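You operate a simulated robot arm through the tools that you are given. There is no shell and no other tool.

The job below is to be done with a simulated robot arm. You get a single attempt, and the scene is never put back.

TASK
Tip the yellow can out, then pour fresh oil into it.
Fine: nearly all out into the grey-handled jug, pour from the yellow-handled jug till that jug stands at about 400 ml, can and jug back in their spots, no more than a spoonful spilt. Set down upright: yellow oil can, jug with the yellow handle.

Only the result counts: the job must be done as asked and must still hold three seconds after the hand-in. Knocking over, shifting, dropping, spilling or breaking anything else fails it.

THE ROBOT
A 7-joint arm with a two-finger parallel gripper, fixed in place. Base frame: the origin is at the foot of the arm, x ahead of it, y to its left, z up; the work surface is at about z = 0.9. Lengths are in m, angles in rad, forces in N, time in s.
With the tool pointing down near the work surface it reaches from about 0.24 to 0.68 m from the base axis. Its first joint turns from -1.152 to 1.152 rad. Payload 2.4 kg.
The TCP is the grasp point between the finger pads, 0.03 m short of the fingertips. In the tool frame z runs along the fingers and y along their closing line. Largest opening 0.094 m; finger width 0.028, thickness 0.01; the body of the gripper, 0.05 by 0.096 m, starts 0.055 m behind the TCP.
Orientation is that of the tool frame in the base frame, as a unit quaternion [w, x, y, z]. With the fingers straight down and closing along the base's y, the tool's x points along the base's -x, its y along +y and its z along -z.

THE INTERFACE
- The arm moves only by the tool send_rows. Its argument "steps" is a list of rows, each a list of 6 numbers: the shift along the tool's x, y, z in units of 100 mm (1.0 is 100 mm), then the turn, a rotation vector about the tool's x, y, z in units of 90 degrees (1.0 is 90 degrees). In form: [[x, y, z, wx, wy, wz], ...]. A call has 1 to 20 rows; each row is the pose to reach, as a shift and turn from the pose commanded when the call began, along the tool's axes at that moment. "hand" is the opening, from 0 (shut) to 1 (fully open), set as the call begins (left out, the last holds). A call with a number of a shift or a turn outside -1 to 1 is refused whole. Each row takes 0.2 s and may step no farther than 0.05 m and 0.15 rad from the row before; otherwise, or with a gripper value out of range, the whole call is refused. A pose out of reach is approached as far as the arm can. The call stops where the force on the tool passes 60 N (or 10 N more than at its start, if that is more) or the arm is blocked; 0.2 s more then pass. Each finger travels about 0.153 m/s and halts on what it meets, pressing with about 34 N; the grip force reading is that of the motor and also rises with nothing between the fingers. The clock runs only during rows and for 0.2 s after the last one: add rows that repeat a pose to give the fingers time. It gives the time, the measured TCP pose, the force on the tool (base axes), the opening and the grip force at its end, in the units of the frame above (readings bear some noise), with the torque about the TCP (base axes, N m) and any sound that the robot's microphone picked up.
- Cameras (640 x 400 px; columns grow to the right, rows downward): "scene" is fixed at [0.0546, 0.4895, 1.4508]; the picture's right is [-0.57, -0.82, 0.00], its down [-0.42, 0.28, -0.86] and it looks along [0.71, -0.49, -0.50] (base axes); focal length 214 px, centre (320, 200). "wrist" rides on the gripper at [0.076, 0.014, -0.102] in the tool frame; the picture's right is [-0.18, 0.98, 0.00], its down [-0.75, -0.14, -0.64] and it looks along [-0.63, -0.12, 0.77] (tool axes); focal length 243 px, centre (320, 200).
- camera(camera): a new picture of that camera. No time passes.
- locate(camera, pixels): for up to 12 pixels [column, row] of the newest picture of that camera ("zoom" is the newest enlarged one), the place [x, y, z] in the base frame of the surface seen there, good to about 0.003 m. No time passes.
- zoom(camera, box): a new picture of the part [left, top, right, bottom] of that camera's present view, enlarged. No time passes.
- finish_job(): hands the job in; it is judged then, once.

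Open the gripper and draw the arm clear of the work before you hand the job in, unless the task says otherwise.

The tools are called after "Call:" as a command line: name --pt "numbers of a row" for each row, then --argument value for the rest, lists and objects as JSON in quotes. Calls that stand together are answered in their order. send_rows: Moves the arm, as the interface text tells. Its arguments: {"type":"object","properties":{"steps":{"type":"array"},"hand":{"type":"number"}},"required":["steps"]} The other tools are called the same way: camera (camera) takes a picture; locate (camera, pixels) gives the place of the surface under pixels of a picture; zoom (camera, box) takes an enlarged picture of a part of a camera's view; finish_job () hands the job in.

At the start:

```text
clock: 0.0
tool_pos: [0.3492, -0.0046, 1.341]
tool_rot: [0.0, 0.0, 1.0, 0.0]
ft_force: [-0.3, 0.6, -0.8]
moment: [0.0, 0.01, 0.0]
finger_gap: 0.0939
gripper_force: 0.1
```

scene: 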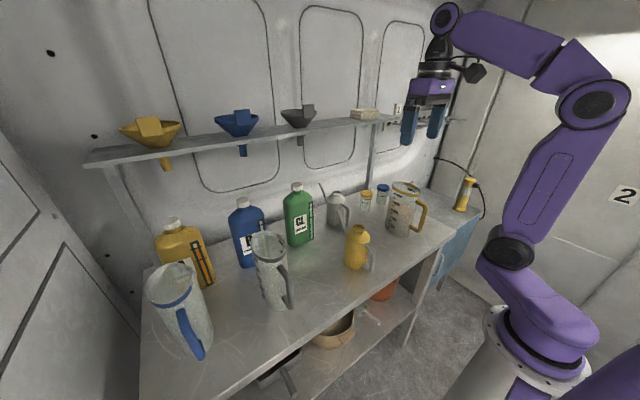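
wrist: 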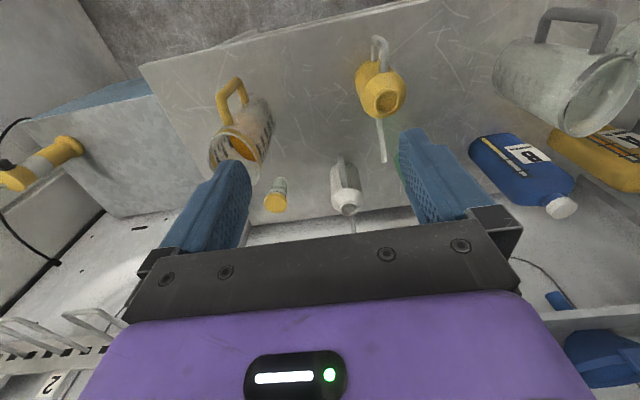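

I start by looking closely at the things on the bench: the yellow can near (357,247), the yellow-handled jug near (402,208), and the grey-handled jug near (272,270) in the scene view.

Call:
zoom --camera "scene" --box '[310, 160, 450, 290]'

Call:
zoom --camera "scene" --box '[220, 210, 380, 330]'

Call:
zoom --camera "wrist" --box '[180, 20, 430, 220]'

```text
3.08 times, centred on (380, 225) of scene
```

zoom: 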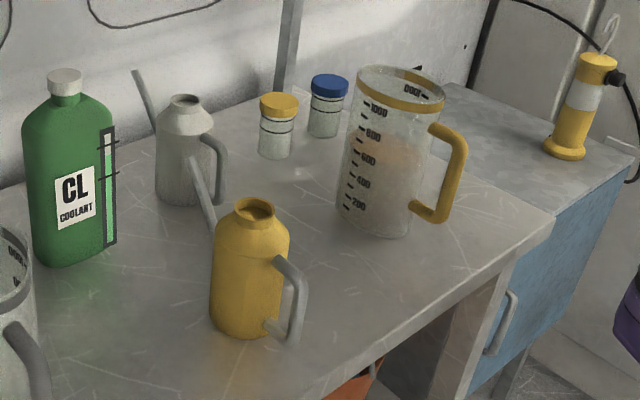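

```text
3.33 times, centred on (300, 270) of scene
```

zoom: 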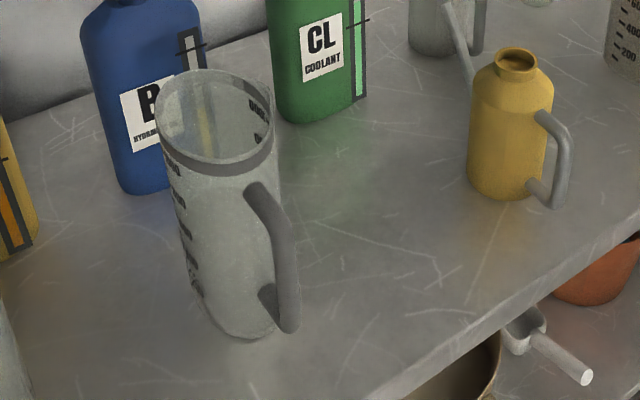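

```text
2.00 times, centred on (305, 120) of wrist
```

zoom: 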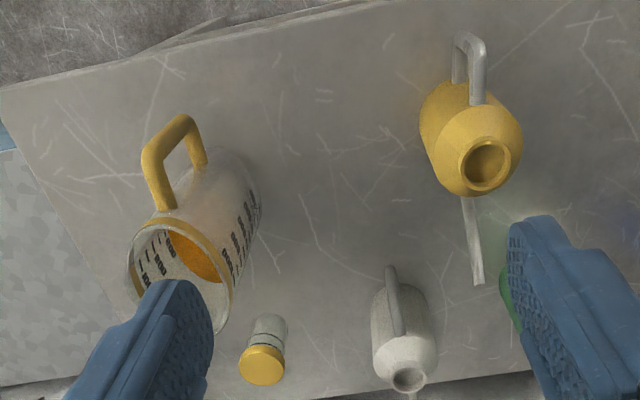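

I zoom onto the yellow can and jug again so that I can locate points on them.

Call:
zoom --camera "scene" --box '[325, 215, 389, 279]'

```text
6.25 times, centred on (357, 247) of scene
```

zoom: 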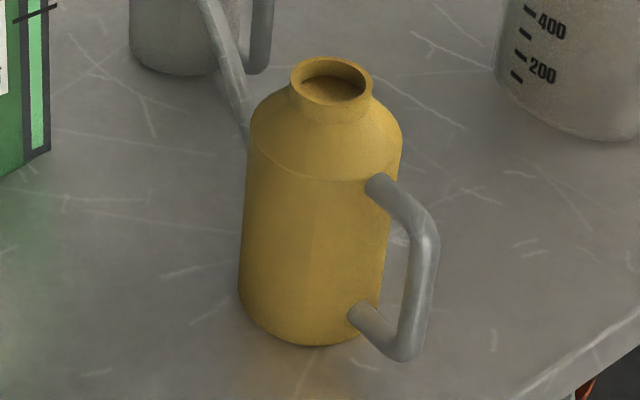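

The can shows clearly: mouth rim at about (331,80), handle bar at (420,290), bottom at (310,345), spout behind at (228,70). I locate those points.

Call:
locate --camera "zoom" --pixels '[[330, 62], [330, 106], [295, 85], [370, 85], [310, 346], [310, 250], [375, 185], [428, 235], [405, 352], [355, 318], [242, 105], [207, 5]]'

Call:
locate --camera "wrist" --pixels '[[383, 160], [381, 125], [376, 103], [404, 100], [380, 120], [368, 104], [378, 42], [388, 45], [384, 98], [240, 90], [220, 95], [255, 185]]'

```text
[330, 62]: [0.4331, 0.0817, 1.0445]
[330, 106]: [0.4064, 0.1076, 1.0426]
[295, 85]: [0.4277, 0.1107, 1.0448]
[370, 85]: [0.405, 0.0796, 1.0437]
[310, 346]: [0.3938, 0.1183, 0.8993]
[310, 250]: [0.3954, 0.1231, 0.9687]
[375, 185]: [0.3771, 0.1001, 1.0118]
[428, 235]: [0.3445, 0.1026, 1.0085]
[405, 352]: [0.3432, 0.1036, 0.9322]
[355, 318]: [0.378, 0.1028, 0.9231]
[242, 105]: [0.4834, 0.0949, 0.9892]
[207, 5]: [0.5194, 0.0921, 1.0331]
```

```text
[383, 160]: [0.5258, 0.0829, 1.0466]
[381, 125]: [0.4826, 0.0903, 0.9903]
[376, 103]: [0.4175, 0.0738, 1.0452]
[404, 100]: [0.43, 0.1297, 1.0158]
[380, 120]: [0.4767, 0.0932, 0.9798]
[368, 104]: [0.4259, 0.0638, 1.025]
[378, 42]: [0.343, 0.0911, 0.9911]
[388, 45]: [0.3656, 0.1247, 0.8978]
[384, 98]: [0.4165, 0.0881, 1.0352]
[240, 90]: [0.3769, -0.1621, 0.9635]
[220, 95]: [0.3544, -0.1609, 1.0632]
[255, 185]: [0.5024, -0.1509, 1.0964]
```

The can stands about (0.418, 0.095), radius about 0.036, top 1.044, handle toward -x, spout toward +x. Next I measure the yellow-handled jug and the grey-handled jug.

Call:
zoom --camera "scene" --box '[360, 170, 440, 245]'

```text
5.33 times, centred on (400, 208) of scene
```

zoom: 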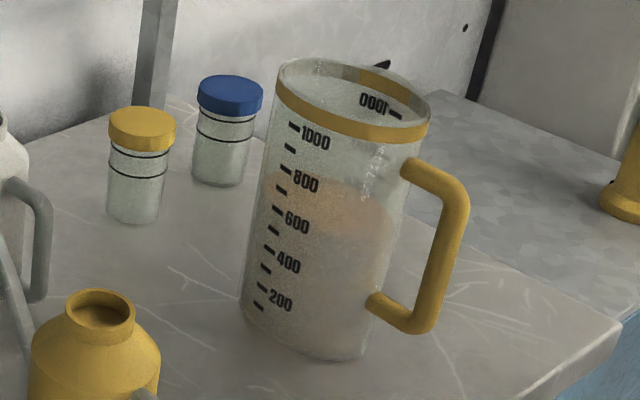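

The jug has scale marks 200 to 1000 and an orange liquid surface between zoom rows 172 and 235. I locate rim, base, scale marks and handle points.

Call:
locate --camera "zoom" --pixels '[[355, 60], [345, 130], [280, 90], [430, 108], [310, 355], [245, 305], [405, 172], [460, 195], [435, 280], [405, 320], [375, 305], [370, 350]]'

Call:
locate --camera "zoom" --pixels '[[294, 126], [285, 170], [277, 209], [268, 248], [260, 288], [258, 305], [330, 200], [350, 228], [300, 210], [330, 300], [450, 175], [448, 240]]'

Call:
zoom --camera "scene" --box '[235, 220, 315, 320]'

```text
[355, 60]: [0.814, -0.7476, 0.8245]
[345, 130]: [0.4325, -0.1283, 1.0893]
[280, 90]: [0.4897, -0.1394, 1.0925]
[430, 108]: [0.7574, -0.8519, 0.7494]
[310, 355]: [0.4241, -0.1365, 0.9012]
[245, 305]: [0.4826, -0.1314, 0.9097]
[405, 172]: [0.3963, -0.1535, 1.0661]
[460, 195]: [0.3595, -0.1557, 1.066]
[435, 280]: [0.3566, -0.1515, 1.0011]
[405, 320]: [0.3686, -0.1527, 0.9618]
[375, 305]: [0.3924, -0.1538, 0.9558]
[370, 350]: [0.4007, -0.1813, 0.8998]
```

```text
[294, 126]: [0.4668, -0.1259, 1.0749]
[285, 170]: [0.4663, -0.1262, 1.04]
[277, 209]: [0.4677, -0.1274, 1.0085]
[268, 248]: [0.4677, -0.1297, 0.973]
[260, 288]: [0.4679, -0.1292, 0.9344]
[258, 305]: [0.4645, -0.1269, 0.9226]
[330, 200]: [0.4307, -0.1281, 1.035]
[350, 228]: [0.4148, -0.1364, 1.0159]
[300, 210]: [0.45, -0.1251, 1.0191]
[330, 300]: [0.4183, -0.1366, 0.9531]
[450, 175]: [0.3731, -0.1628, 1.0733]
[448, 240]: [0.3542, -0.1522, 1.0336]
```

```text
4.00 times, centred on (275, 270) of scene
```

zoom: 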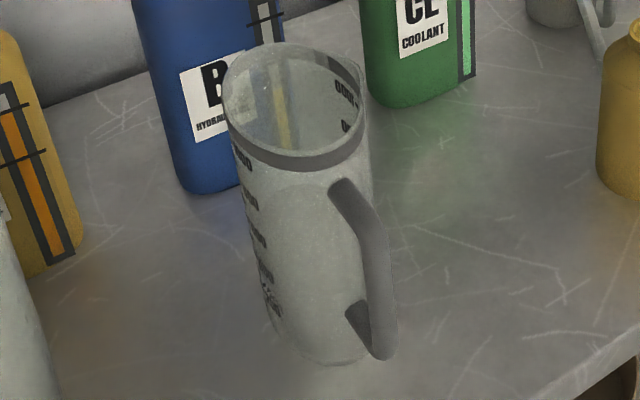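

The jug's 600 mark sits at z≈1.0085 and 400 at z≈0.973, with liquid near the 600 mark. Now I locate the grey-handled jug's rim (292,108 in the zoom), handle and base.

Call:
locate --camera "zoom" --pixels '[[270, 150], [340, 155], [228, 110], [280, 168], [365, 110], [290, 44], [300, 360], [280, 260], [385, 250], [385, 350], [330, 300], [345, 190]]'

Call:
locate --camera "scene" --pixels '[[175, 270], [180, 305], [205, 350], [335, 195], [330, 225], [300, 190], [298, 245], [245, 205], [250, 265], [420, 310], [330, 345], [150, 380]]'

Call:
zoom --camera "scene" --box '[110, 180, 330, 370]'

```text
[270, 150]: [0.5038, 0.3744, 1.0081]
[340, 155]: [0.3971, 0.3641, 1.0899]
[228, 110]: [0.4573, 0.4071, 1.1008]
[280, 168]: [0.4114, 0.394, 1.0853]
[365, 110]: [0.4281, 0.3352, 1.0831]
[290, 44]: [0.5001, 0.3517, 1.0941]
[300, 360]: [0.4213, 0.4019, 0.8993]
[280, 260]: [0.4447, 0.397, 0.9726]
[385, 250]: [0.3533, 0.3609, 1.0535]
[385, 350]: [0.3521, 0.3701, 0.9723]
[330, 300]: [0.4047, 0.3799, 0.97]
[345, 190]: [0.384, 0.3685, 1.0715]
```

```text
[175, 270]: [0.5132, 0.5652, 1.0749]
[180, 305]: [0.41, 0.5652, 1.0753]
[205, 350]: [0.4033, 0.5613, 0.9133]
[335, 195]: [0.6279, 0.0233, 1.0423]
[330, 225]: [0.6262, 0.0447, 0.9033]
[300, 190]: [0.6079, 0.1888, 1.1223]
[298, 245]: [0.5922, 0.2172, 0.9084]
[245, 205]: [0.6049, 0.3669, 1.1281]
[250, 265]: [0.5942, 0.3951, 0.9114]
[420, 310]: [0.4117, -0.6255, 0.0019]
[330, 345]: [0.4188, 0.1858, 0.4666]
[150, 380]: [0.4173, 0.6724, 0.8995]
```

```text
2.11 times, centred on (220, 275) of scene
```

zoom: 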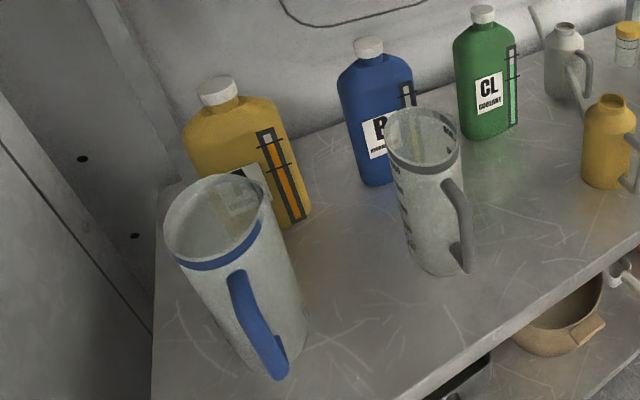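

The grey-handled jug is centred about (0.448, 0.358), rim z≈1.09. Now I check the bench's front edge and the shelf overhead for clearance.

Call:
locate --camera "scene" --pixels '[[290, 362], [330, 333], [360, 312], [400, 282], [430, 258], [452, 238], [100, 152], [170, 150], [240, 138], [300, 128], [370, 112], [410, 107]]'

Call:
zoom --camera "scene" --box '[380, 0, 640, 200]'

Call:
locate --camera "wrist" --pixels '[[140, 67], [250, 40], [350, 15], [430, 5], [170, 200], [300, 250], [30, 320], [90, 320], [275, 205], [345, 205], [95, 140], [275, 180]]'

```text
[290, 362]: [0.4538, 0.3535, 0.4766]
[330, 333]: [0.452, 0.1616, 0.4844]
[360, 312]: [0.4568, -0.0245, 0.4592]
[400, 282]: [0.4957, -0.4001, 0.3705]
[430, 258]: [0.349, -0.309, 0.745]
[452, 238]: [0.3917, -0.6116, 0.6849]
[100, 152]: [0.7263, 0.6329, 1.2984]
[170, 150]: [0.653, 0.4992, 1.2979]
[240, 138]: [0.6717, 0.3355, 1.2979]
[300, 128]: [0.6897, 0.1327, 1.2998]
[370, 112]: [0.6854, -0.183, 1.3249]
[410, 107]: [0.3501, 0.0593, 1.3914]
```

```text
2.00 times, centred on (510, 100) of scene
```

zoom: 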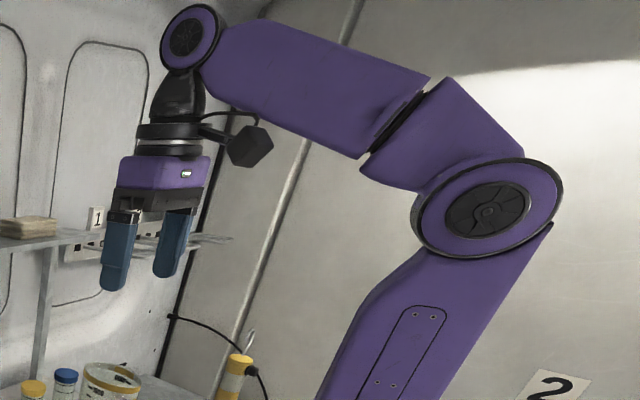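

```text
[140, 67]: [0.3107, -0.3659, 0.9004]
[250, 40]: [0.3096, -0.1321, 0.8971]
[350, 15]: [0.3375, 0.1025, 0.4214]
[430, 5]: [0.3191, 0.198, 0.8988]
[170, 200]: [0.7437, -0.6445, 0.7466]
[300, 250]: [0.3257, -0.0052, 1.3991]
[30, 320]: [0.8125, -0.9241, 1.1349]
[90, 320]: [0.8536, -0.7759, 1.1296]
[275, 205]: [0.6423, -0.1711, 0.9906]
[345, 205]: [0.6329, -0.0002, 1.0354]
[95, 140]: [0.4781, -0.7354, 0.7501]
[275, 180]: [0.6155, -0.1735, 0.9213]
```

The bench front edge is at x≈0.31 and the shelf starts near x≈0.65 at z≈1.30. I locate the arm's joint discs at scene (593,105), (508,252), (445,18) to judge its reach.

Call:
locate --camera "scene" --pixels '[[593, 105], [508, 252], [445, 18], [545, 350], [475, 72], [466, 72], [485, 72], [476, 63], [476, 82], [432, 85], [405, 135], [437, 125]]'

Call:
zoom --camera "wrist" --box '[200, 65, 290, 195]'

Call:
zoom --camera "wrist" --box '[345, 25, 415, 170]'

```text
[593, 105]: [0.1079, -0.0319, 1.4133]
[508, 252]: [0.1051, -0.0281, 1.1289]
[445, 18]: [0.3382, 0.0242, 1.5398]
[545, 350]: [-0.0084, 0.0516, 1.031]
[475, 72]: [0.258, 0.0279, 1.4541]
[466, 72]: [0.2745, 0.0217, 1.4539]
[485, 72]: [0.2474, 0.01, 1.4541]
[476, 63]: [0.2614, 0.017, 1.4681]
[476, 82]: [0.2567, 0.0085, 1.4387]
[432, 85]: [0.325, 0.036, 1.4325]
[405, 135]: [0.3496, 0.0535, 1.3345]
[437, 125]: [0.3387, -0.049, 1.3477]
```

```text
3.08 times, centred on (245, 130) of wrist
```

zoom: 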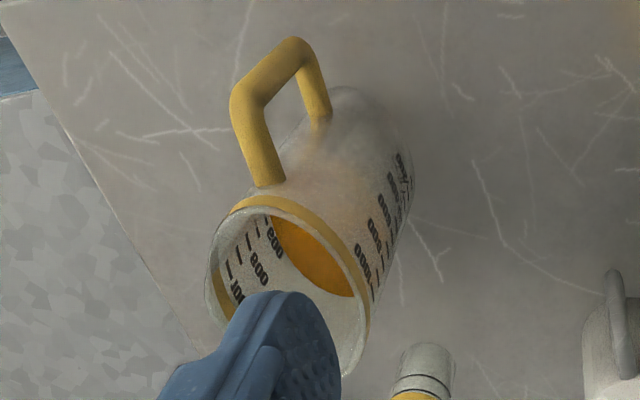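

```text
2.76 times, centred on (380, 98) of wrist
```

zoom: 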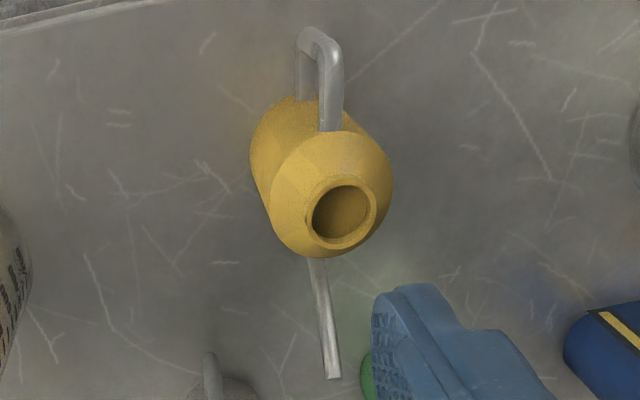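

The wrist zoom gives a fine view of both handles. I look at the lower arm to understand its joints before choosing an approach.

Call:
zoom --camera "scene" --box '[440, 60, 640, 400]'

Call:
locate --camera "scene" --pixels '[[500, 245], [520, 260], [490, 265], [530, 240], [550, 300], [580, 330], [500, 330], [530, 370], [560, 180], [620, 110], [570, 75], [500, 30]]'

```text
1.18 times, centred on (540, 230) of scene
```

zoom: 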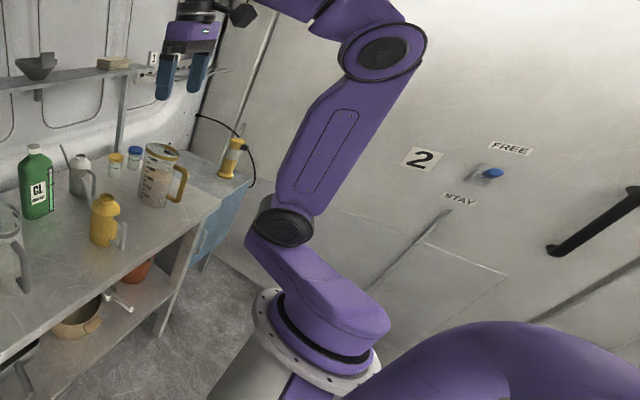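

```text
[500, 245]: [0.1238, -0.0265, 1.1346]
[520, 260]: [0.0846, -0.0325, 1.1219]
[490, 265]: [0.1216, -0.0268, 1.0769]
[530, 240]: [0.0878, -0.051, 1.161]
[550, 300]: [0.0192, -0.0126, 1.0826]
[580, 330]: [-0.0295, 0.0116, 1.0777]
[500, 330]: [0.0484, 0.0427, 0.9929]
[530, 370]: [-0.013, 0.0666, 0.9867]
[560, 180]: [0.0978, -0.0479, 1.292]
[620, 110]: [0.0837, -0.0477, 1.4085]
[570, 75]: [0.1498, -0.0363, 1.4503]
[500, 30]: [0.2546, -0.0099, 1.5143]
```

The arm's shoulder is offset near (0.10, z 1.13), so a 45° downward grasp of the can from the robot's side looks best. First I lower the tool toward (0.33, 0.08, 1.24) for a closer wrist view of the can; everything on the bench is below 1.13.

Call:
send_rows --pt "0.04 0.17 0.2 0 0 0" --pt "0.08 0.34 0.4 0 0 0" --pt "0.12 0.51 0.6 0 0 0" --pt "0.16 0.68 0.8 0 0 0" --pt "0.19 0.85 1.0 0 0 0" --pt "0.19 0.85 1.0 0 0 0" --hand 1

Call:
camera --camera "wrist"

Call:
camera --camera "scene"

```text
clock: 1.4
tool_pos: [0.3292, 0.0816, 1.24]
tool_rot: [-0.001, -0.001, 1.0, 0.0]
ft_force: [0.2, -0.9, -0.3]
moment: [-0.01, 0.03, 0.02]
finger_gap: 0.094
gripper_force: 0.1
```

```text
taken
```

wrist: 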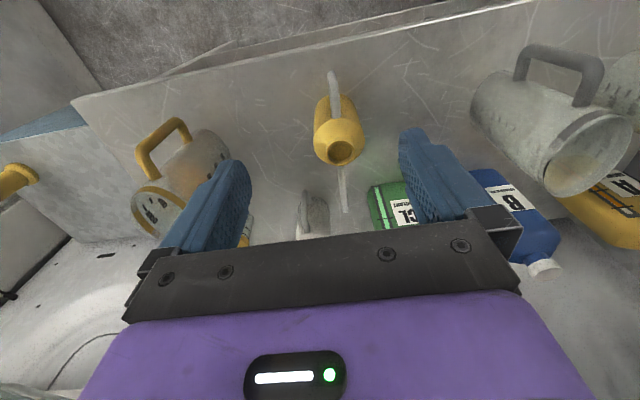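

```text
taken
```

scene: 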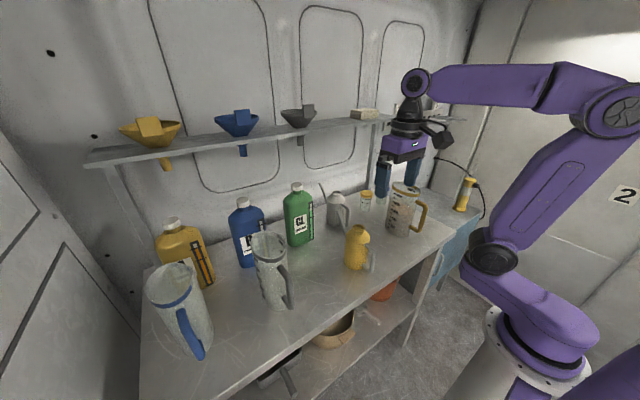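

The can now shows in the wrist view around (340,130). I zoom there and locate the mouth rim, shoulder edges, handle and spout.

Call:
zoom --camera "wrist" --box '[300, 65, 385, 220]'

```text
2.58 times, centred on (342, 142) of wrist
```

zoom: 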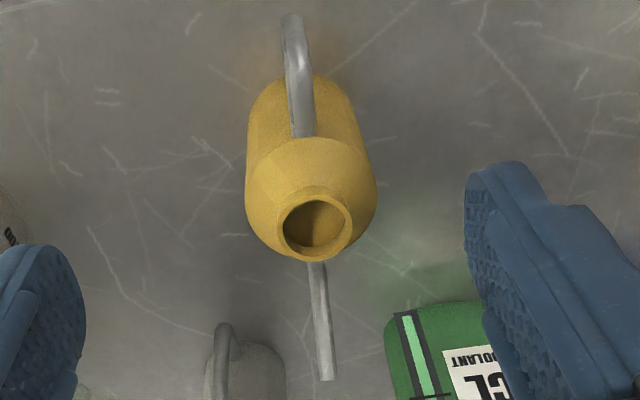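

I locate the rim at left (281,225), right (351,222), top (316,196), bottom (312,257), body edges, handle and spout points.

Call:
locate --camera "zoom" --pixels '[[281, 225], [351, 222], [316, 197], [313, 257], [250, 190], [373, 190], [303, 145], [303, 130], [299, 80], [291, 22], [327, 376], [318, 275]]'

Call:
locate --camera "zoom" --pixels '[[288, 80], [311, 80], [262, 100], [355, 110], [305, 100], [290, 50], [310, 50], [320, 150], [280, 150], [318, 226], [325, 330], [316, 310]]'

```text
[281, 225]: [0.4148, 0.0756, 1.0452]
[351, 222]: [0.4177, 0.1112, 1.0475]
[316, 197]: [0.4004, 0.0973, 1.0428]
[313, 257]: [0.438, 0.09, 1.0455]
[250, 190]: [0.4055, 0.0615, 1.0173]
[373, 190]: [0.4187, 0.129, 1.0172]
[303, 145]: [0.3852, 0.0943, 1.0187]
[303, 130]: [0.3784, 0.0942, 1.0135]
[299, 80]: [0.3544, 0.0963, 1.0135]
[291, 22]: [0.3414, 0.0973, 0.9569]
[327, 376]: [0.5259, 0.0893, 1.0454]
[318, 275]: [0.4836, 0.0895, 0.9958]
```

```text
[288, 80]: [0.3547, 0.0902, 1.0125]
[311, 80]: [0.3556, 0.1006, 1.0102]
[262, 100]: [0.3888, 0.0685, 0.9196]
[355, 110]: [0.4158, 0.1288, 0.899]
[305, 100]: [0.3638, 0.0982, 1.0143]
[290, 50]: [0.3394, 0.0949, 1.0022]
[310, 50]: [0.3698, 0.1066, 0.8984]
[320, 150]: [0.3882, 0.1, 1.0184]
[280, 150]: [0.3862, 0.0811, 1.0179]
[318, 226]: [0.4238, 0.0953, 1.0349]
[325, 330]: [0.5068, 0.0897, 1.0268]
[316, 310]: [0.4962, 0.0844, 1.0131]
```

The can axis is at about (0.419, 0.0945), rim z≈1.0455, body radius ≈0.035, handle outer x≈0.339 with top z≈1.0135; a surface shows in the mouth at z≈1.035, so it may be full. I now move to (0.319, 0.0945, 1.15) while pitching the tool to 45° down-forward.

Call:
send_rows --pt "0.017 0.021 0.15 0 -0.0833 0" --pt "0.034 0.043 0.3 0 -0.1667 0" --pt "0.051 0.064 0.45 0 -0.25 0" --pt "0.068 0.086 0.6 0 -0.3333 0" --pt "0.085 0.107 0.75 0 -0.4167 0" --pt "0.102 0.129 0.9 0 -0.5 0" --pt "0.102 0.129 0.9 0 -0.5 0" --hand 1

Call:
camera --camera "scene"

Call:
camera --camera "wrist"

```text
clock: 3.0
tool_pos: [0.3218, 0.0931, 1.1519]
tool_rot: [0.383, 0.004, 0.924, -0.001]
ft_force: [-2.2, 1.6, -0.7]
moment: [-0.07, -0.13, -0.03]
finger_gap: 0.094
gripper_force: 0.1
out of reach, approached as far as the arm can: row 6
```

```text
taken
```

scene: 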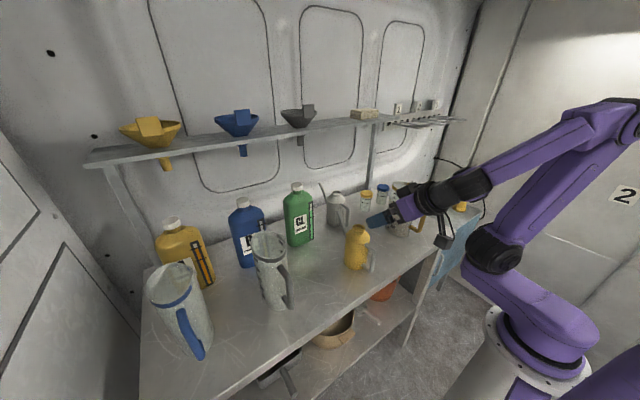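

```text
taken
```

wrist: 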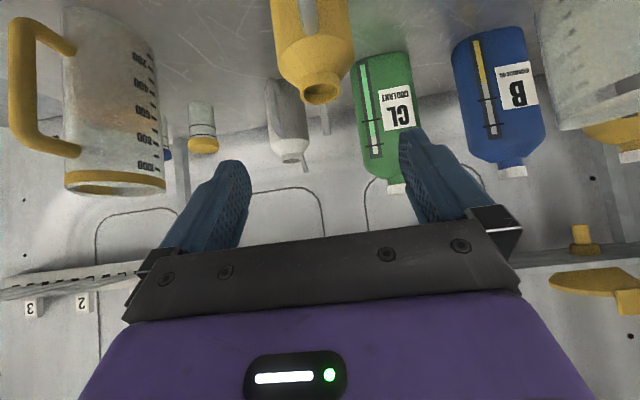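

The tool is at 45° with a 3 mm offset, since that spot is at the edge of reach. I move closer along the approach line to about 0.09 m short of the grasp and check the reading.

Call:
send_rows --pt "0.12 0.003 0.29 0 0 0" --pt "0.24 0.006 0.58 0 0 0" --pt "0.36 0.008 0.865 0 0 0" --pt "0.36 0.008 0.865 0 0 0" --hand 1

Call:
camera --camera "scene"

Call:
camera --camera "wrist"

```text
clock: 4.0
tool_pos: [0.3551, 0.0961, 1.0636]
tool_rot: [0.382, 0.0, 0.924, 0.0]
ft_force: [-0.1, -0.1, -0.1]
moment: [0.04, 0.01, -0.01]
finger_gap: 0.094
gripper_force: 0.1
```

```text
taken
```

scene: 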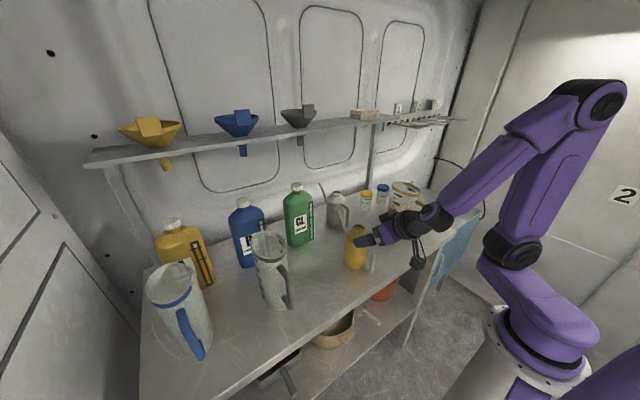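

```text
taken
```

wrist: 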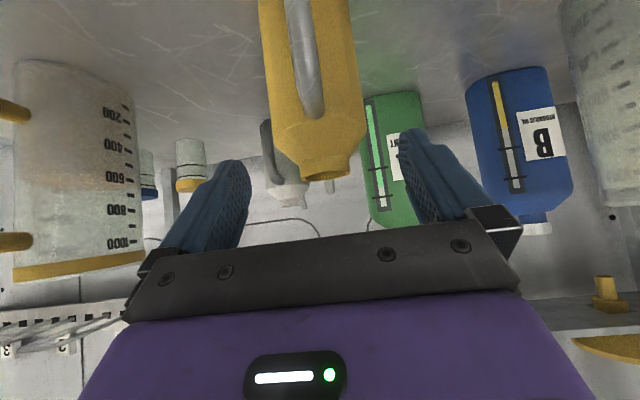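

The TCP is at (0.3551, 0.0961, 1.0636), right on the approach line. This view looks level at the jug on the left, so I zoom to read its scale, and also zoom on the can between the fingers.

Call:
zoom --camera "wrist" --box '[0, 50, 160, 290]'

Call:
zoom --camera "wrist" --box '[220, 0, 430, 230]'

Call:
locate --camera "wrist" --pixels '[[280, 100], [300, 100], [345, 110], [325, 170], [325, 178], [265, 30], [355, 60], [310, 60], [285, 140], [358, 135], [302, 173], [348, 165]]'

```text
1.67 times, centred on (80, 170) of wrist
```

zoom: 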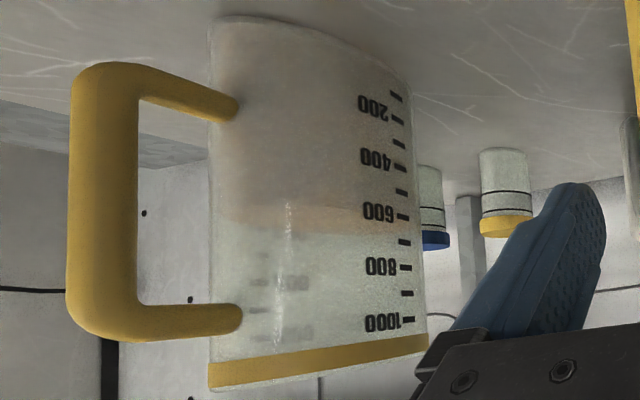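

```text
1.74 times, centred on (325, 115) of wrist
```

zoom: 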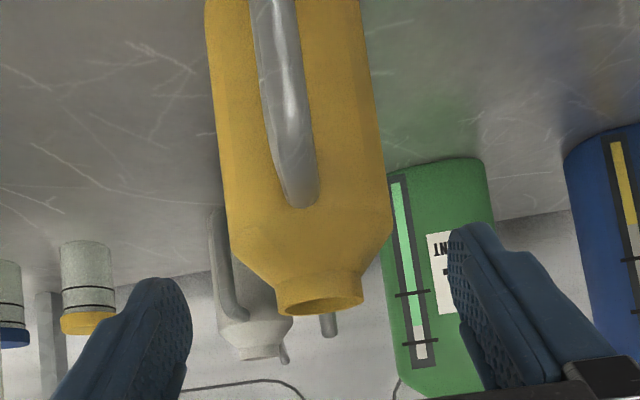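

```text
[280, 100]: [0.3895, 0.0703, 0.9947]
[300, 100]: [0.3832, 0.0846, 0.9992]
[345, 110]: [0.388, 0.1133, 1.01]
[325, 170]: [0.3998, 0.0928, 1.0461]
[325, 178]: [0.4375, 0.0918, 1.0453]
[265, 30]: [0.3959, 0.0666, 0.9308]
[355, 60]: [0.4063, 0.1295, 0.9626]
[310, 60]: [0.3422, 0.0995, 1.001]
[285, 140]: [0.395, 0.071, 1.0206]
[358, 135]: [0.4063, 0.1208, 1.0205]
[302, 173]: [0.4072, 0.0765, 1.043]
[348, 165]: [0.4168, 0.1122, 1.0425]
```

The jug reads near 600–650 ml; the can is well centred (y≈0.0944) between the open fingers. I advance 0.09 m along the tool axis to the grasp pose.

Call:
send_rows --pt "0 -0.004 0.2 0 0 0" --pt "0 -0.008 0.4 0 0 0" --pt "0 -0.012 0.6 0 0 0" --pt "0 -0.016 0.75 0 0 0" --pt "0 -0.016 0.9 0 0 0" --pt "0 -0.016 0.9 0 0 0" --hand 1

Call:
camera --camera "wrist"

Call:
zoom --camera "scene" --box '[320, 190, 440, 290]'

```text
clock: 5.4
tool_pos: [0.4194, 0.0933, 1.0009]
tool_rot: [0.383, 0.0, 0.924, 0.0]
ft_force: [0.0, -0.3, 0.8]
moment: [-0.01, -0.01, 0.01]
finger_gap: 0.094
gripper_force: 0.1
```

```text
taken
```

wrist: 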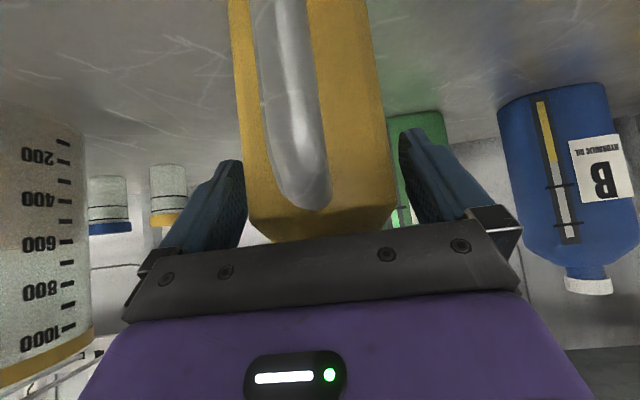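

```text
4.00 times, centred on (380, 240) of scene
```

zoom: 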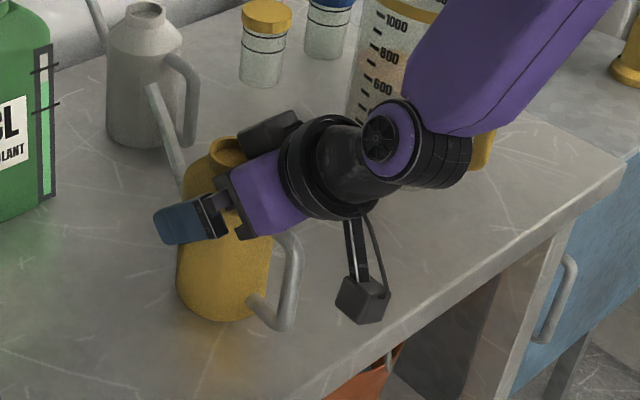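

The hand is in place with the can between the fingers and no contact. I close the fingers on the can body.

Call:
send_rows --pt "0 0 0 0 0 0" --pt "0 0 0 0 0 0" --pt "0 0 0 0 0 0" --pt "0 0 0 0 0 0" --hand 0

Call:
zoom --camera "scene" --box '[320, 190, 440, 290]'

Call:
camera --camera "wrist"

```text
clock: 6.4
tool_pos: [0.4206, 0.0937, 1.0013]
tool_rot: [0.382, 0.001, 0.924, -0.001]
ft_force: [1.1, 0.7, 2.0]
moment: [-0.09, -0.07, 0.0]
finger_gap: 0.0793
gripper_force: 34.4
```

```text
4.00 times, centred on (380, 240) of scene
```

zoom: 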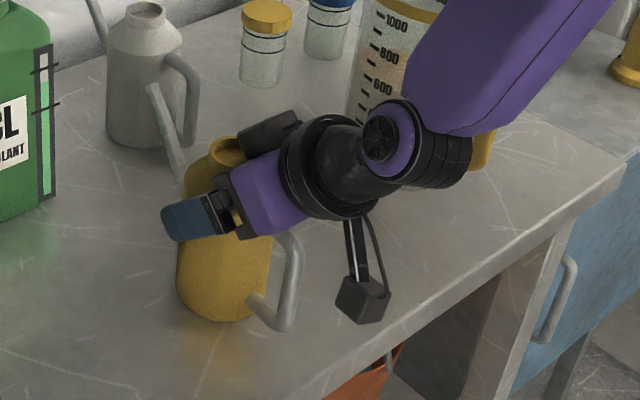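

```text
taken
```

wrist: 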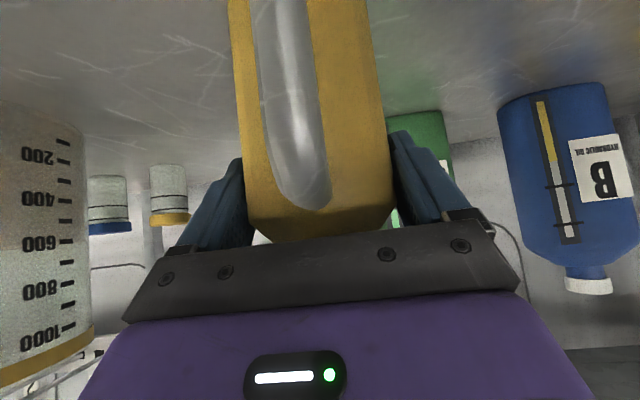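

The fingers stopped at a gap of 0.0793 m with 34 N grip. I lift straight up 30 mm slowly and check weight and that the can holds.

Call:
send_rows --pt "-0.035 0 -0.035 0 0 0" --pt "-0.071 0 -0.071 0 0 0" --pt "-0.141 0 -0.141 0 0 0" --pt "-0.212 0 -0.212 0 0 0" --pt "-0.212 0 -0.212 0 0 0" --hand 0

Call:
zoom --camera "scene" --box '[320, 190, 440, 290]'

Call:
camera --camera "wrist"

```text
clock: 7.6
tool_pos: [0.4195, 0.0938, 1.032]
tool_rot: [0.383, 0.0, 0.924, 0.0]
ft_force: [-0.3, 0.7, -3.0]
moment: [0.0, -0.02, 0.01]
finger_gap: 0.0792
gripper_force: 33.7
```

```text
4.00 times, centred on (380, 240) of scene
```

zoom: 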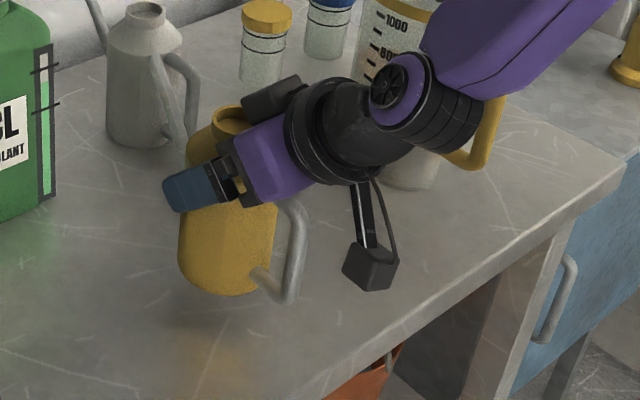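

```text
taken
```

wrist: 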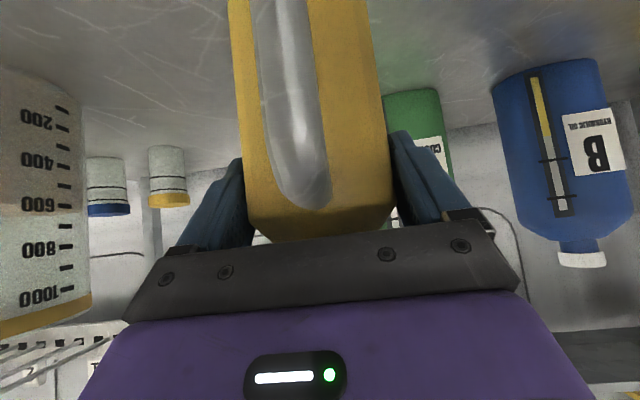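

Weight reads about 3 N and the can hung without slipping. While it's held, I measure the grey-handled jug's rim more exactly in the scene view.

Call:
zoom --camera "scene" --box '[240, 222, 305, 270]'

```text
8.33 times, centred on (272, 246) of scene
```

zoom: 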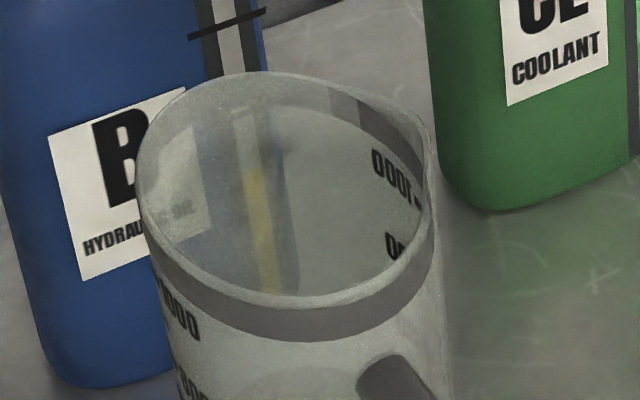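

I locate several points along the grey jug's rim in this zoom.

Call:
locate --camera "zoom" --pixels '[[300, 300], [240, 290], [180, 255], [145, 205], [140, 165], [165, 115], [360, 290], [410, 250], [428, 210], [425, 150], [390, 105], [270, 75]]'

```text
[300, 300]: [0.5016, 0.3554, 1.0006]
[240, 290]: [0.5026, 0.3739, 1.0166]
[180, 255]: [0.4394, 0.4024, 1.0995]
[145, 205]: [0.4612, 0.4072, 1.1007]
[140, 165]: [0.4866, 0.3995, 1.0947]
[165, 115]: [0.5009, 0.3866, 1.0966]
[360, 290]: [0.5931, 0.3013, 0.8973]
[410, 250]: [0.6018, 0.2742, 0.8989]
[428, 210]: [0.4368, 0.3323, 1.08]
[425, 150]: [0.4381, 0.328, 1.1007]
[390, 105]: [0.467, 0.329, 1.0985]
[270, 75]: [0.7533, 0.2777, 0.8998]
```

The grey jug's rim spans about x 0.40–0.50 and y 0.328–0.407 at z≈1.10, centre about (0.45, 0.367). I lift the can straight up another 0.1 m, slowly and upright.

Call:
send_rows --pt "-0.07 0 -0.07 0 0 0" --pt "-0.177 0 -0.177 0 0 0" --pt "-0.283 0 -0.283 0 0 0" --pt "-0.39 0 -0.39 0 0 0" --pt "-0.5 0 -0.5 0 0 0" --pt "-0.6 0 -0.6 0 0 0" --pt "-0.67 0 -0.67 0 0 0" --pt "-0.707 0 -0.707 0 0 0" --hand 0

Call:
camera --camera "scene"

```text
clock: 9.4
tool_pos: [0.4171, 0.0923, 1.1315]
tool_rot: [0.383, 0.0, 0.924, -0.001]
ft_force: [0.3, -0.1, -3.1]
moment: [0.0, 0.01, -0.01]
finger_gap: 0.0794
gripper_force: 33.7
```

```text
taken
```

scene: 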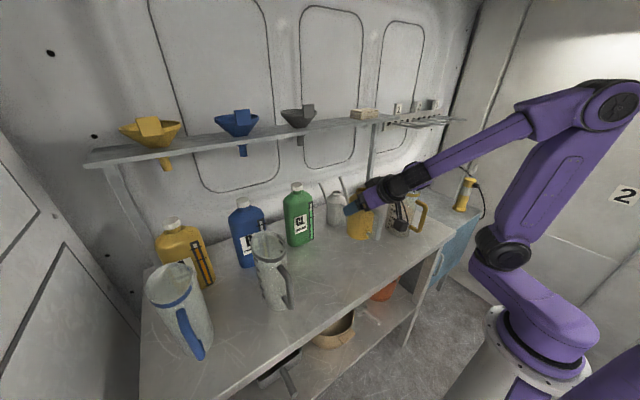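

The can is up at TCP z=1.13 and steady. I continue rising to z≈1.226 while starting to move left toward the grey jug.

Call:
send_rows --pt "-0.08 0.06 -0.06 0 0 0" --pt "-0.18 0.15 -0.13 0 0 0" --pt "-0.29 0.26 -0.21 0 0 0" --pt "-0.4 0.38 -0.29 0 0 0" --pt "-0.51 0.5 -0.37 0 0 0" --pt "-0.61 0.63 -0.44 0 0 0" --pt "-0.7 0.77 -0.51 0 0 0" --pt "-0.76 0.88 -0.55 0 0 0" --pt "-0.78 0.95 -0.563 0 0 0" --hand 0

Call:
camera --camera "scene"

```text
clock: 11.4
tool_pos: [0.4347, 0.1882, 1.2266]
tool_rot: [0.383, 0.0, 0.924, 0.0]
ft_force: [0.4, 0.5, -2.5]
moment: [0.0, -0.04, 0.02]
finger_gap: 0.0792
gripper_force: 33.6
```

```text
taken
```

scene: 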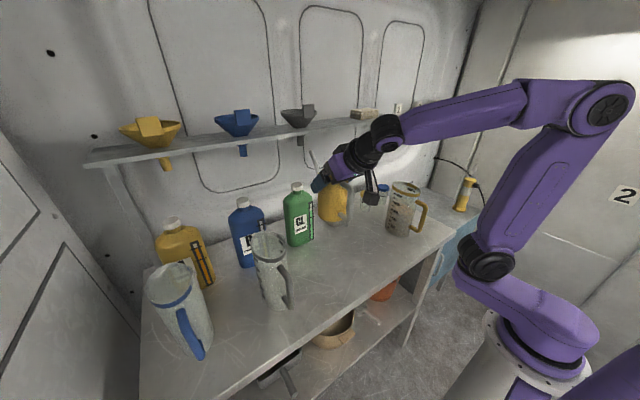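

At TCP (0.4347, 0.1882, 1.2266) and upright. I keep moving left in level steps toward y≈0.283.

Call:
send_rows --pt "-0.005 0.08 0.005 0 0 0" --pt "-0.01 0.2 0.01 0 0 0" --pt "-0.02 0.33 0.02 0 0 0" --pt "-0.03 0.47 0.03 0 0 0" --pt "-0.04 0.61 0.04 0 0 0" --pt "-0.05 0.75 0.05 0 0 0" --pt "-0.055 0.87 0.055 0 0 0" --pt "-0.055 0.95 0.055 0 0 0" --hand 0

Call:
camera --camera "scene"

Call:
camera --camera "wrist"

```text
clock: 13.2
tool_pos: [0.4416, 0.2838, 1.2246]
tool_rot: [0.382, 0.0, 0.924, -0.001]
ft_force: [0.1, 0.0, -3.3]
moment: [0.02, 0.03, 0.05]
finger_gap: 0.0793
gripper_force: 33.9
```

```text
taken
```

scene: 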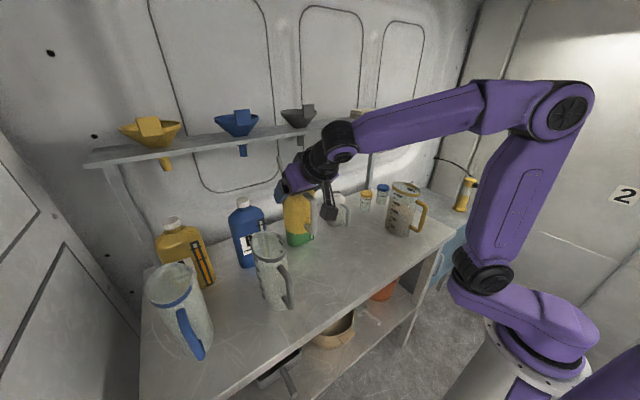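

```text
taken
```

wrist: 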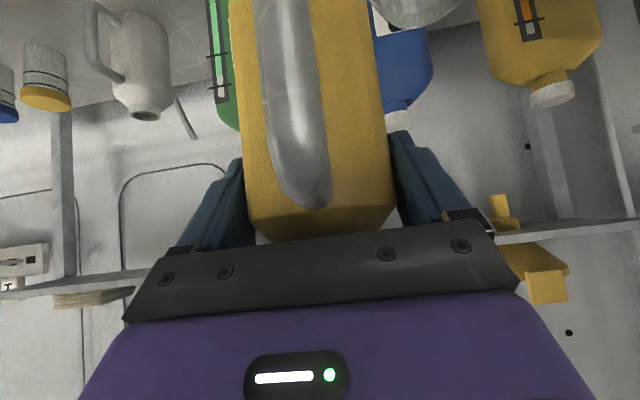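

Still upright with the grey jug's rim at the top of the wrist view near (410,10). I move the last 0.095 m left so the can stands over the jug.

Call:
send_rows --pt "-0.005 0.08 0.005 0 0 0" --pt "-0.01 0.2 0.01 0 0 0" --pt "-0.02 0.33 0.02 0 0 0" --pt "-0.03 0.47 0.03 0 0 0" --pt "-0.04 0.61 0.04 0 0 0" --pt "-0.05 0.75 0.05 0 0 0" --pt "-0.055 0.87 0.055 0 0 0" --pt "-0.055 0.95 0.055 0 0 0" --hand 0

Call:
camera --camera "scene"

Call:
zoom --camera "scene" --box '[200, 140, 360, 320]'

Call:
camera --camera "wrist"

```text
clock: 15.0
tool_pos: [0.4502, 0.3789, 1.2263]
tool_rot: [0.383, 0.001, 0.924, -0.001]
ft_force: [-0.2, -0.3, -2.1]
moment: [0.01, 0.02, 0.03]
finger_gap: 0.0794
gripper_force: 34.5
```

```text
taken
```

scene: 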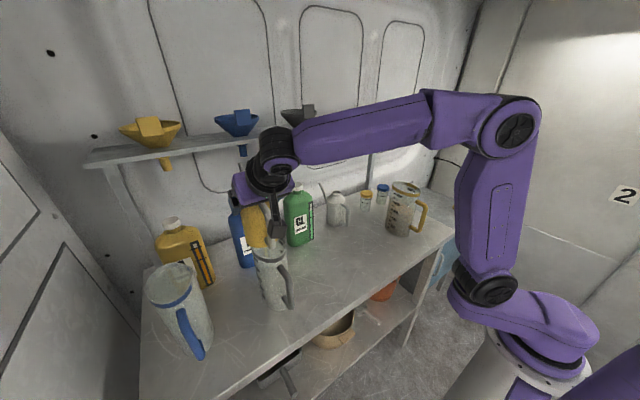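

```text
2.22 times, centred on (280, 230) of scene
```

zoom: 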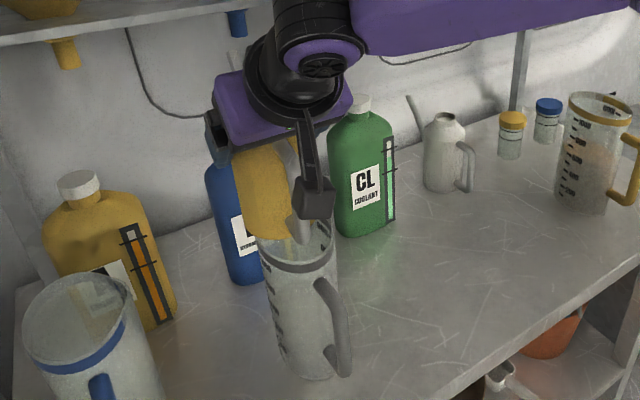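

```text
taken
```

wrist: 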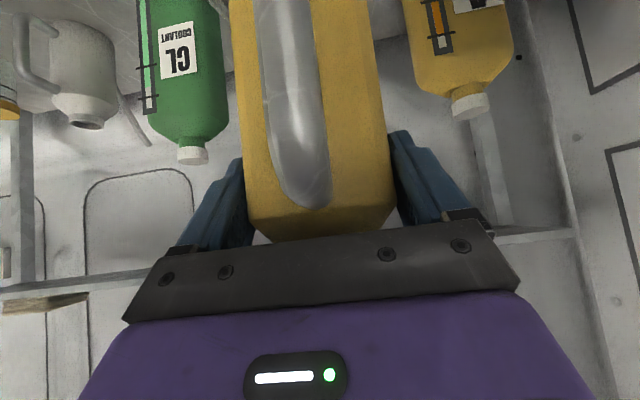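

The can is over the grey jug, upright at (0.4502, 0.3789, 1.2263). I now start tipping it toward -y about the base x-axis, first to 30°, shifting the hand left so the lower lip stays over the jug mouth.

Call:
send_rows --pt "0 0.06 0 -0.0393 0 0.0393" --pt "0 0.12 0 -0.0786 0 0.0786" --pt "0 0.18 0 -0.1179 0 0.1179" --pt "0 0.24 0 -0.1571 0 0.1571" --pt "0 0.3 0 -0.1964 0 0.1964" --pt "0 0.35 0 -0.2357 0 0.2357" --hand 0

Call:
zoom --camera "scene" --box '[200, 140, 360, 320]'

Call:
camera --camera "wrist"

```text
clock: 16.4
tool_pos: [0.448, 0.4136, 1.2258]
tool_rot: [0.37, 0.099, 0.892, 0.24]
ft_force: [0.1, -0.5, -2.2]
moment: [-0.04, 0.02, 0.01]
finger_gap: 0.079
gripper_force: 33.9
```

```text
2.22 times, centred on (280, 230) of scene
```

zoom: 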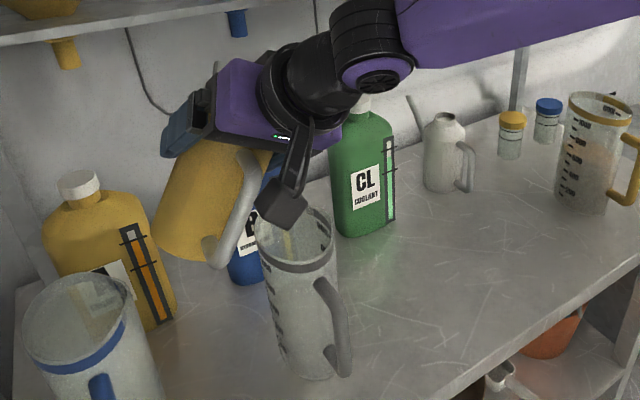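

```text
taken
```

wrist: 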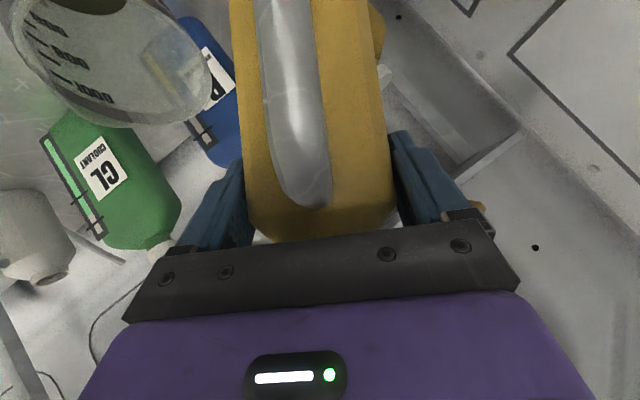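

The tilt works as planned (30°), and the wrist view shows the grey jug's mouth near (110,70). I zoom and locate its rim to get the true centre.

Call:
zoom --camera "wrist" --box '[0, 0, 240, 150]'

Call:
locate --camera "wrist" --pixels '[[14, 30], [30, 75], [60, 105], [100, 122], [150, 124], [195, 108], [209, 80], [200, 50], [180, 20], [150, 2], [28, 10], [40, 85]]'

```text
2.67 times, centred on (120, 75) of wrist
```

zoom: 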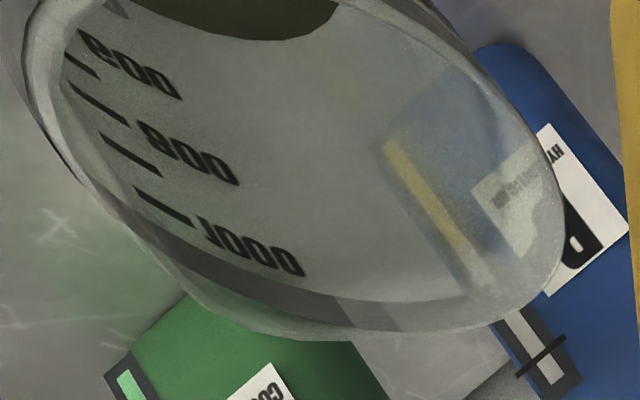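

```text
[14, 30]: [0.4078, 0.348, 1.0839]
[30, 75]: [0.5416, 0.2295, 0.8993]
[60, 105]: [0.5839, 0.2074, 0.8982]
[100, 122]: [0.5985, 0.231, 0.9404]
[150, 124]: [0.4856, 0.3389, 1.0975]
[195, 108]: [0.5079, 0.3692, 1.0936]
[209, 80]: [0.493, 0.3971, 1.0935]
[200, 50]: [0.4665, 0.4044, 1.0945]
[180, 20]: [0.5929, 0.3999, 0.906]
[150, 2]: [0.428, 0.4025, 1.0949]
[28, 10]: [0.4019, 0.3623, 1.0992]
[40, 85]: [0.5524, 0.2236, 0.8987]
```

The jug's rim fits a centre near (0.454, 0.362) with radius about 0.05. A dark patch shows inside the jug at the zoom's top, so I check the scene view of the jug for liquid before going on.

Call:
zoom --camera "scene" --box '[240, 190, 310, 320]'

Call:
locate --camera "wrist" --pixels '[[80, 5], [90, 8], [100, 5], [110, 10], [70, 3]]'

```text
3.08 times, centred on (275, 255) of scene
```

zoom: 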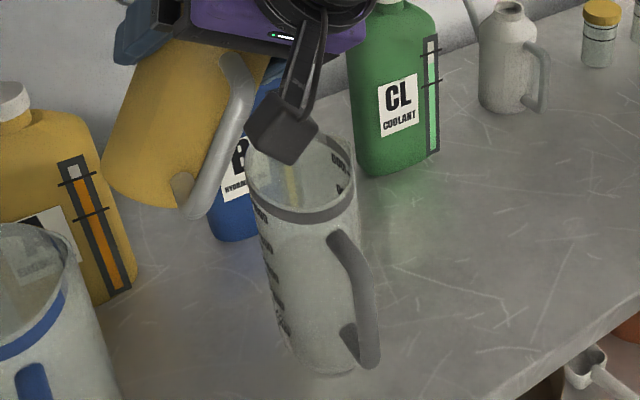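

```text
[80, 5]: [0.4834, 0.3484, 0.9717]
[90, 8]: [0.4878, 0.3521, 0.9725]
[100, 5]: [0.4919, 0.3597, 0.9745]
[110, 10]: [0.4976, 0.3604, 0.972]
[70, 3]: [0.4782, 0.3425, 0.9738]
```

The grey jug holds a dark liquid surface at z≈0.972 (about 400 ml) and nothing is spilling. I continue tipping from 30° to 45° in small steps.

Call:
send_rows --pt "0.01 0.015 0.015 -0.0393 0 0.0393" --pt "0.02 0.03 0.03 -0.0786 0 0.0786" --pt "0.03 0.045 0.045 -0.1179 0 0.1179" --pt "0.03 0.045 0.045 -0.1179 0 0.1179" --hand 0

Call:
zoom --camera "scene" --box '[200, 140, 360, 320]'

Call:
camera --camera "wrist"

```text
clock: 17.4
tool_pos: [0.4486, 0.4207, 1.223]
tool_rot: [0.354, 0.146, 0.853, 0.354]
ft_force: [0.3, -0.6, -1.2]
moment: [-0.07, 0.01, -0.02]
finger_gap: 0.079
gripper_force: 34.4
```

```text
2.22 times, centred on (280, 230) of scene
```

zoom: 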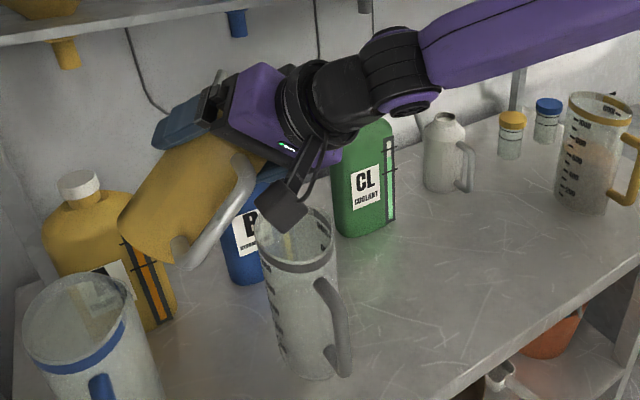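

```text
taken
```

wrist: 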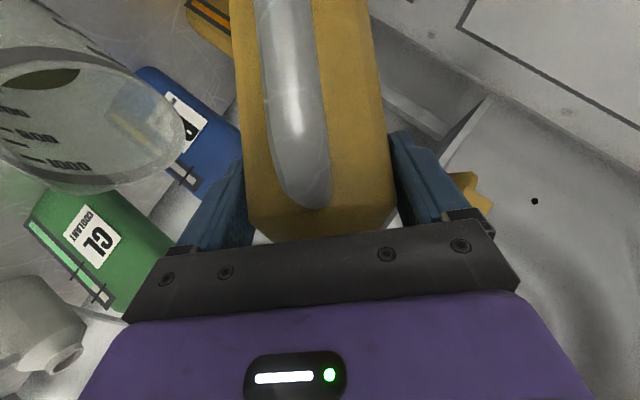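

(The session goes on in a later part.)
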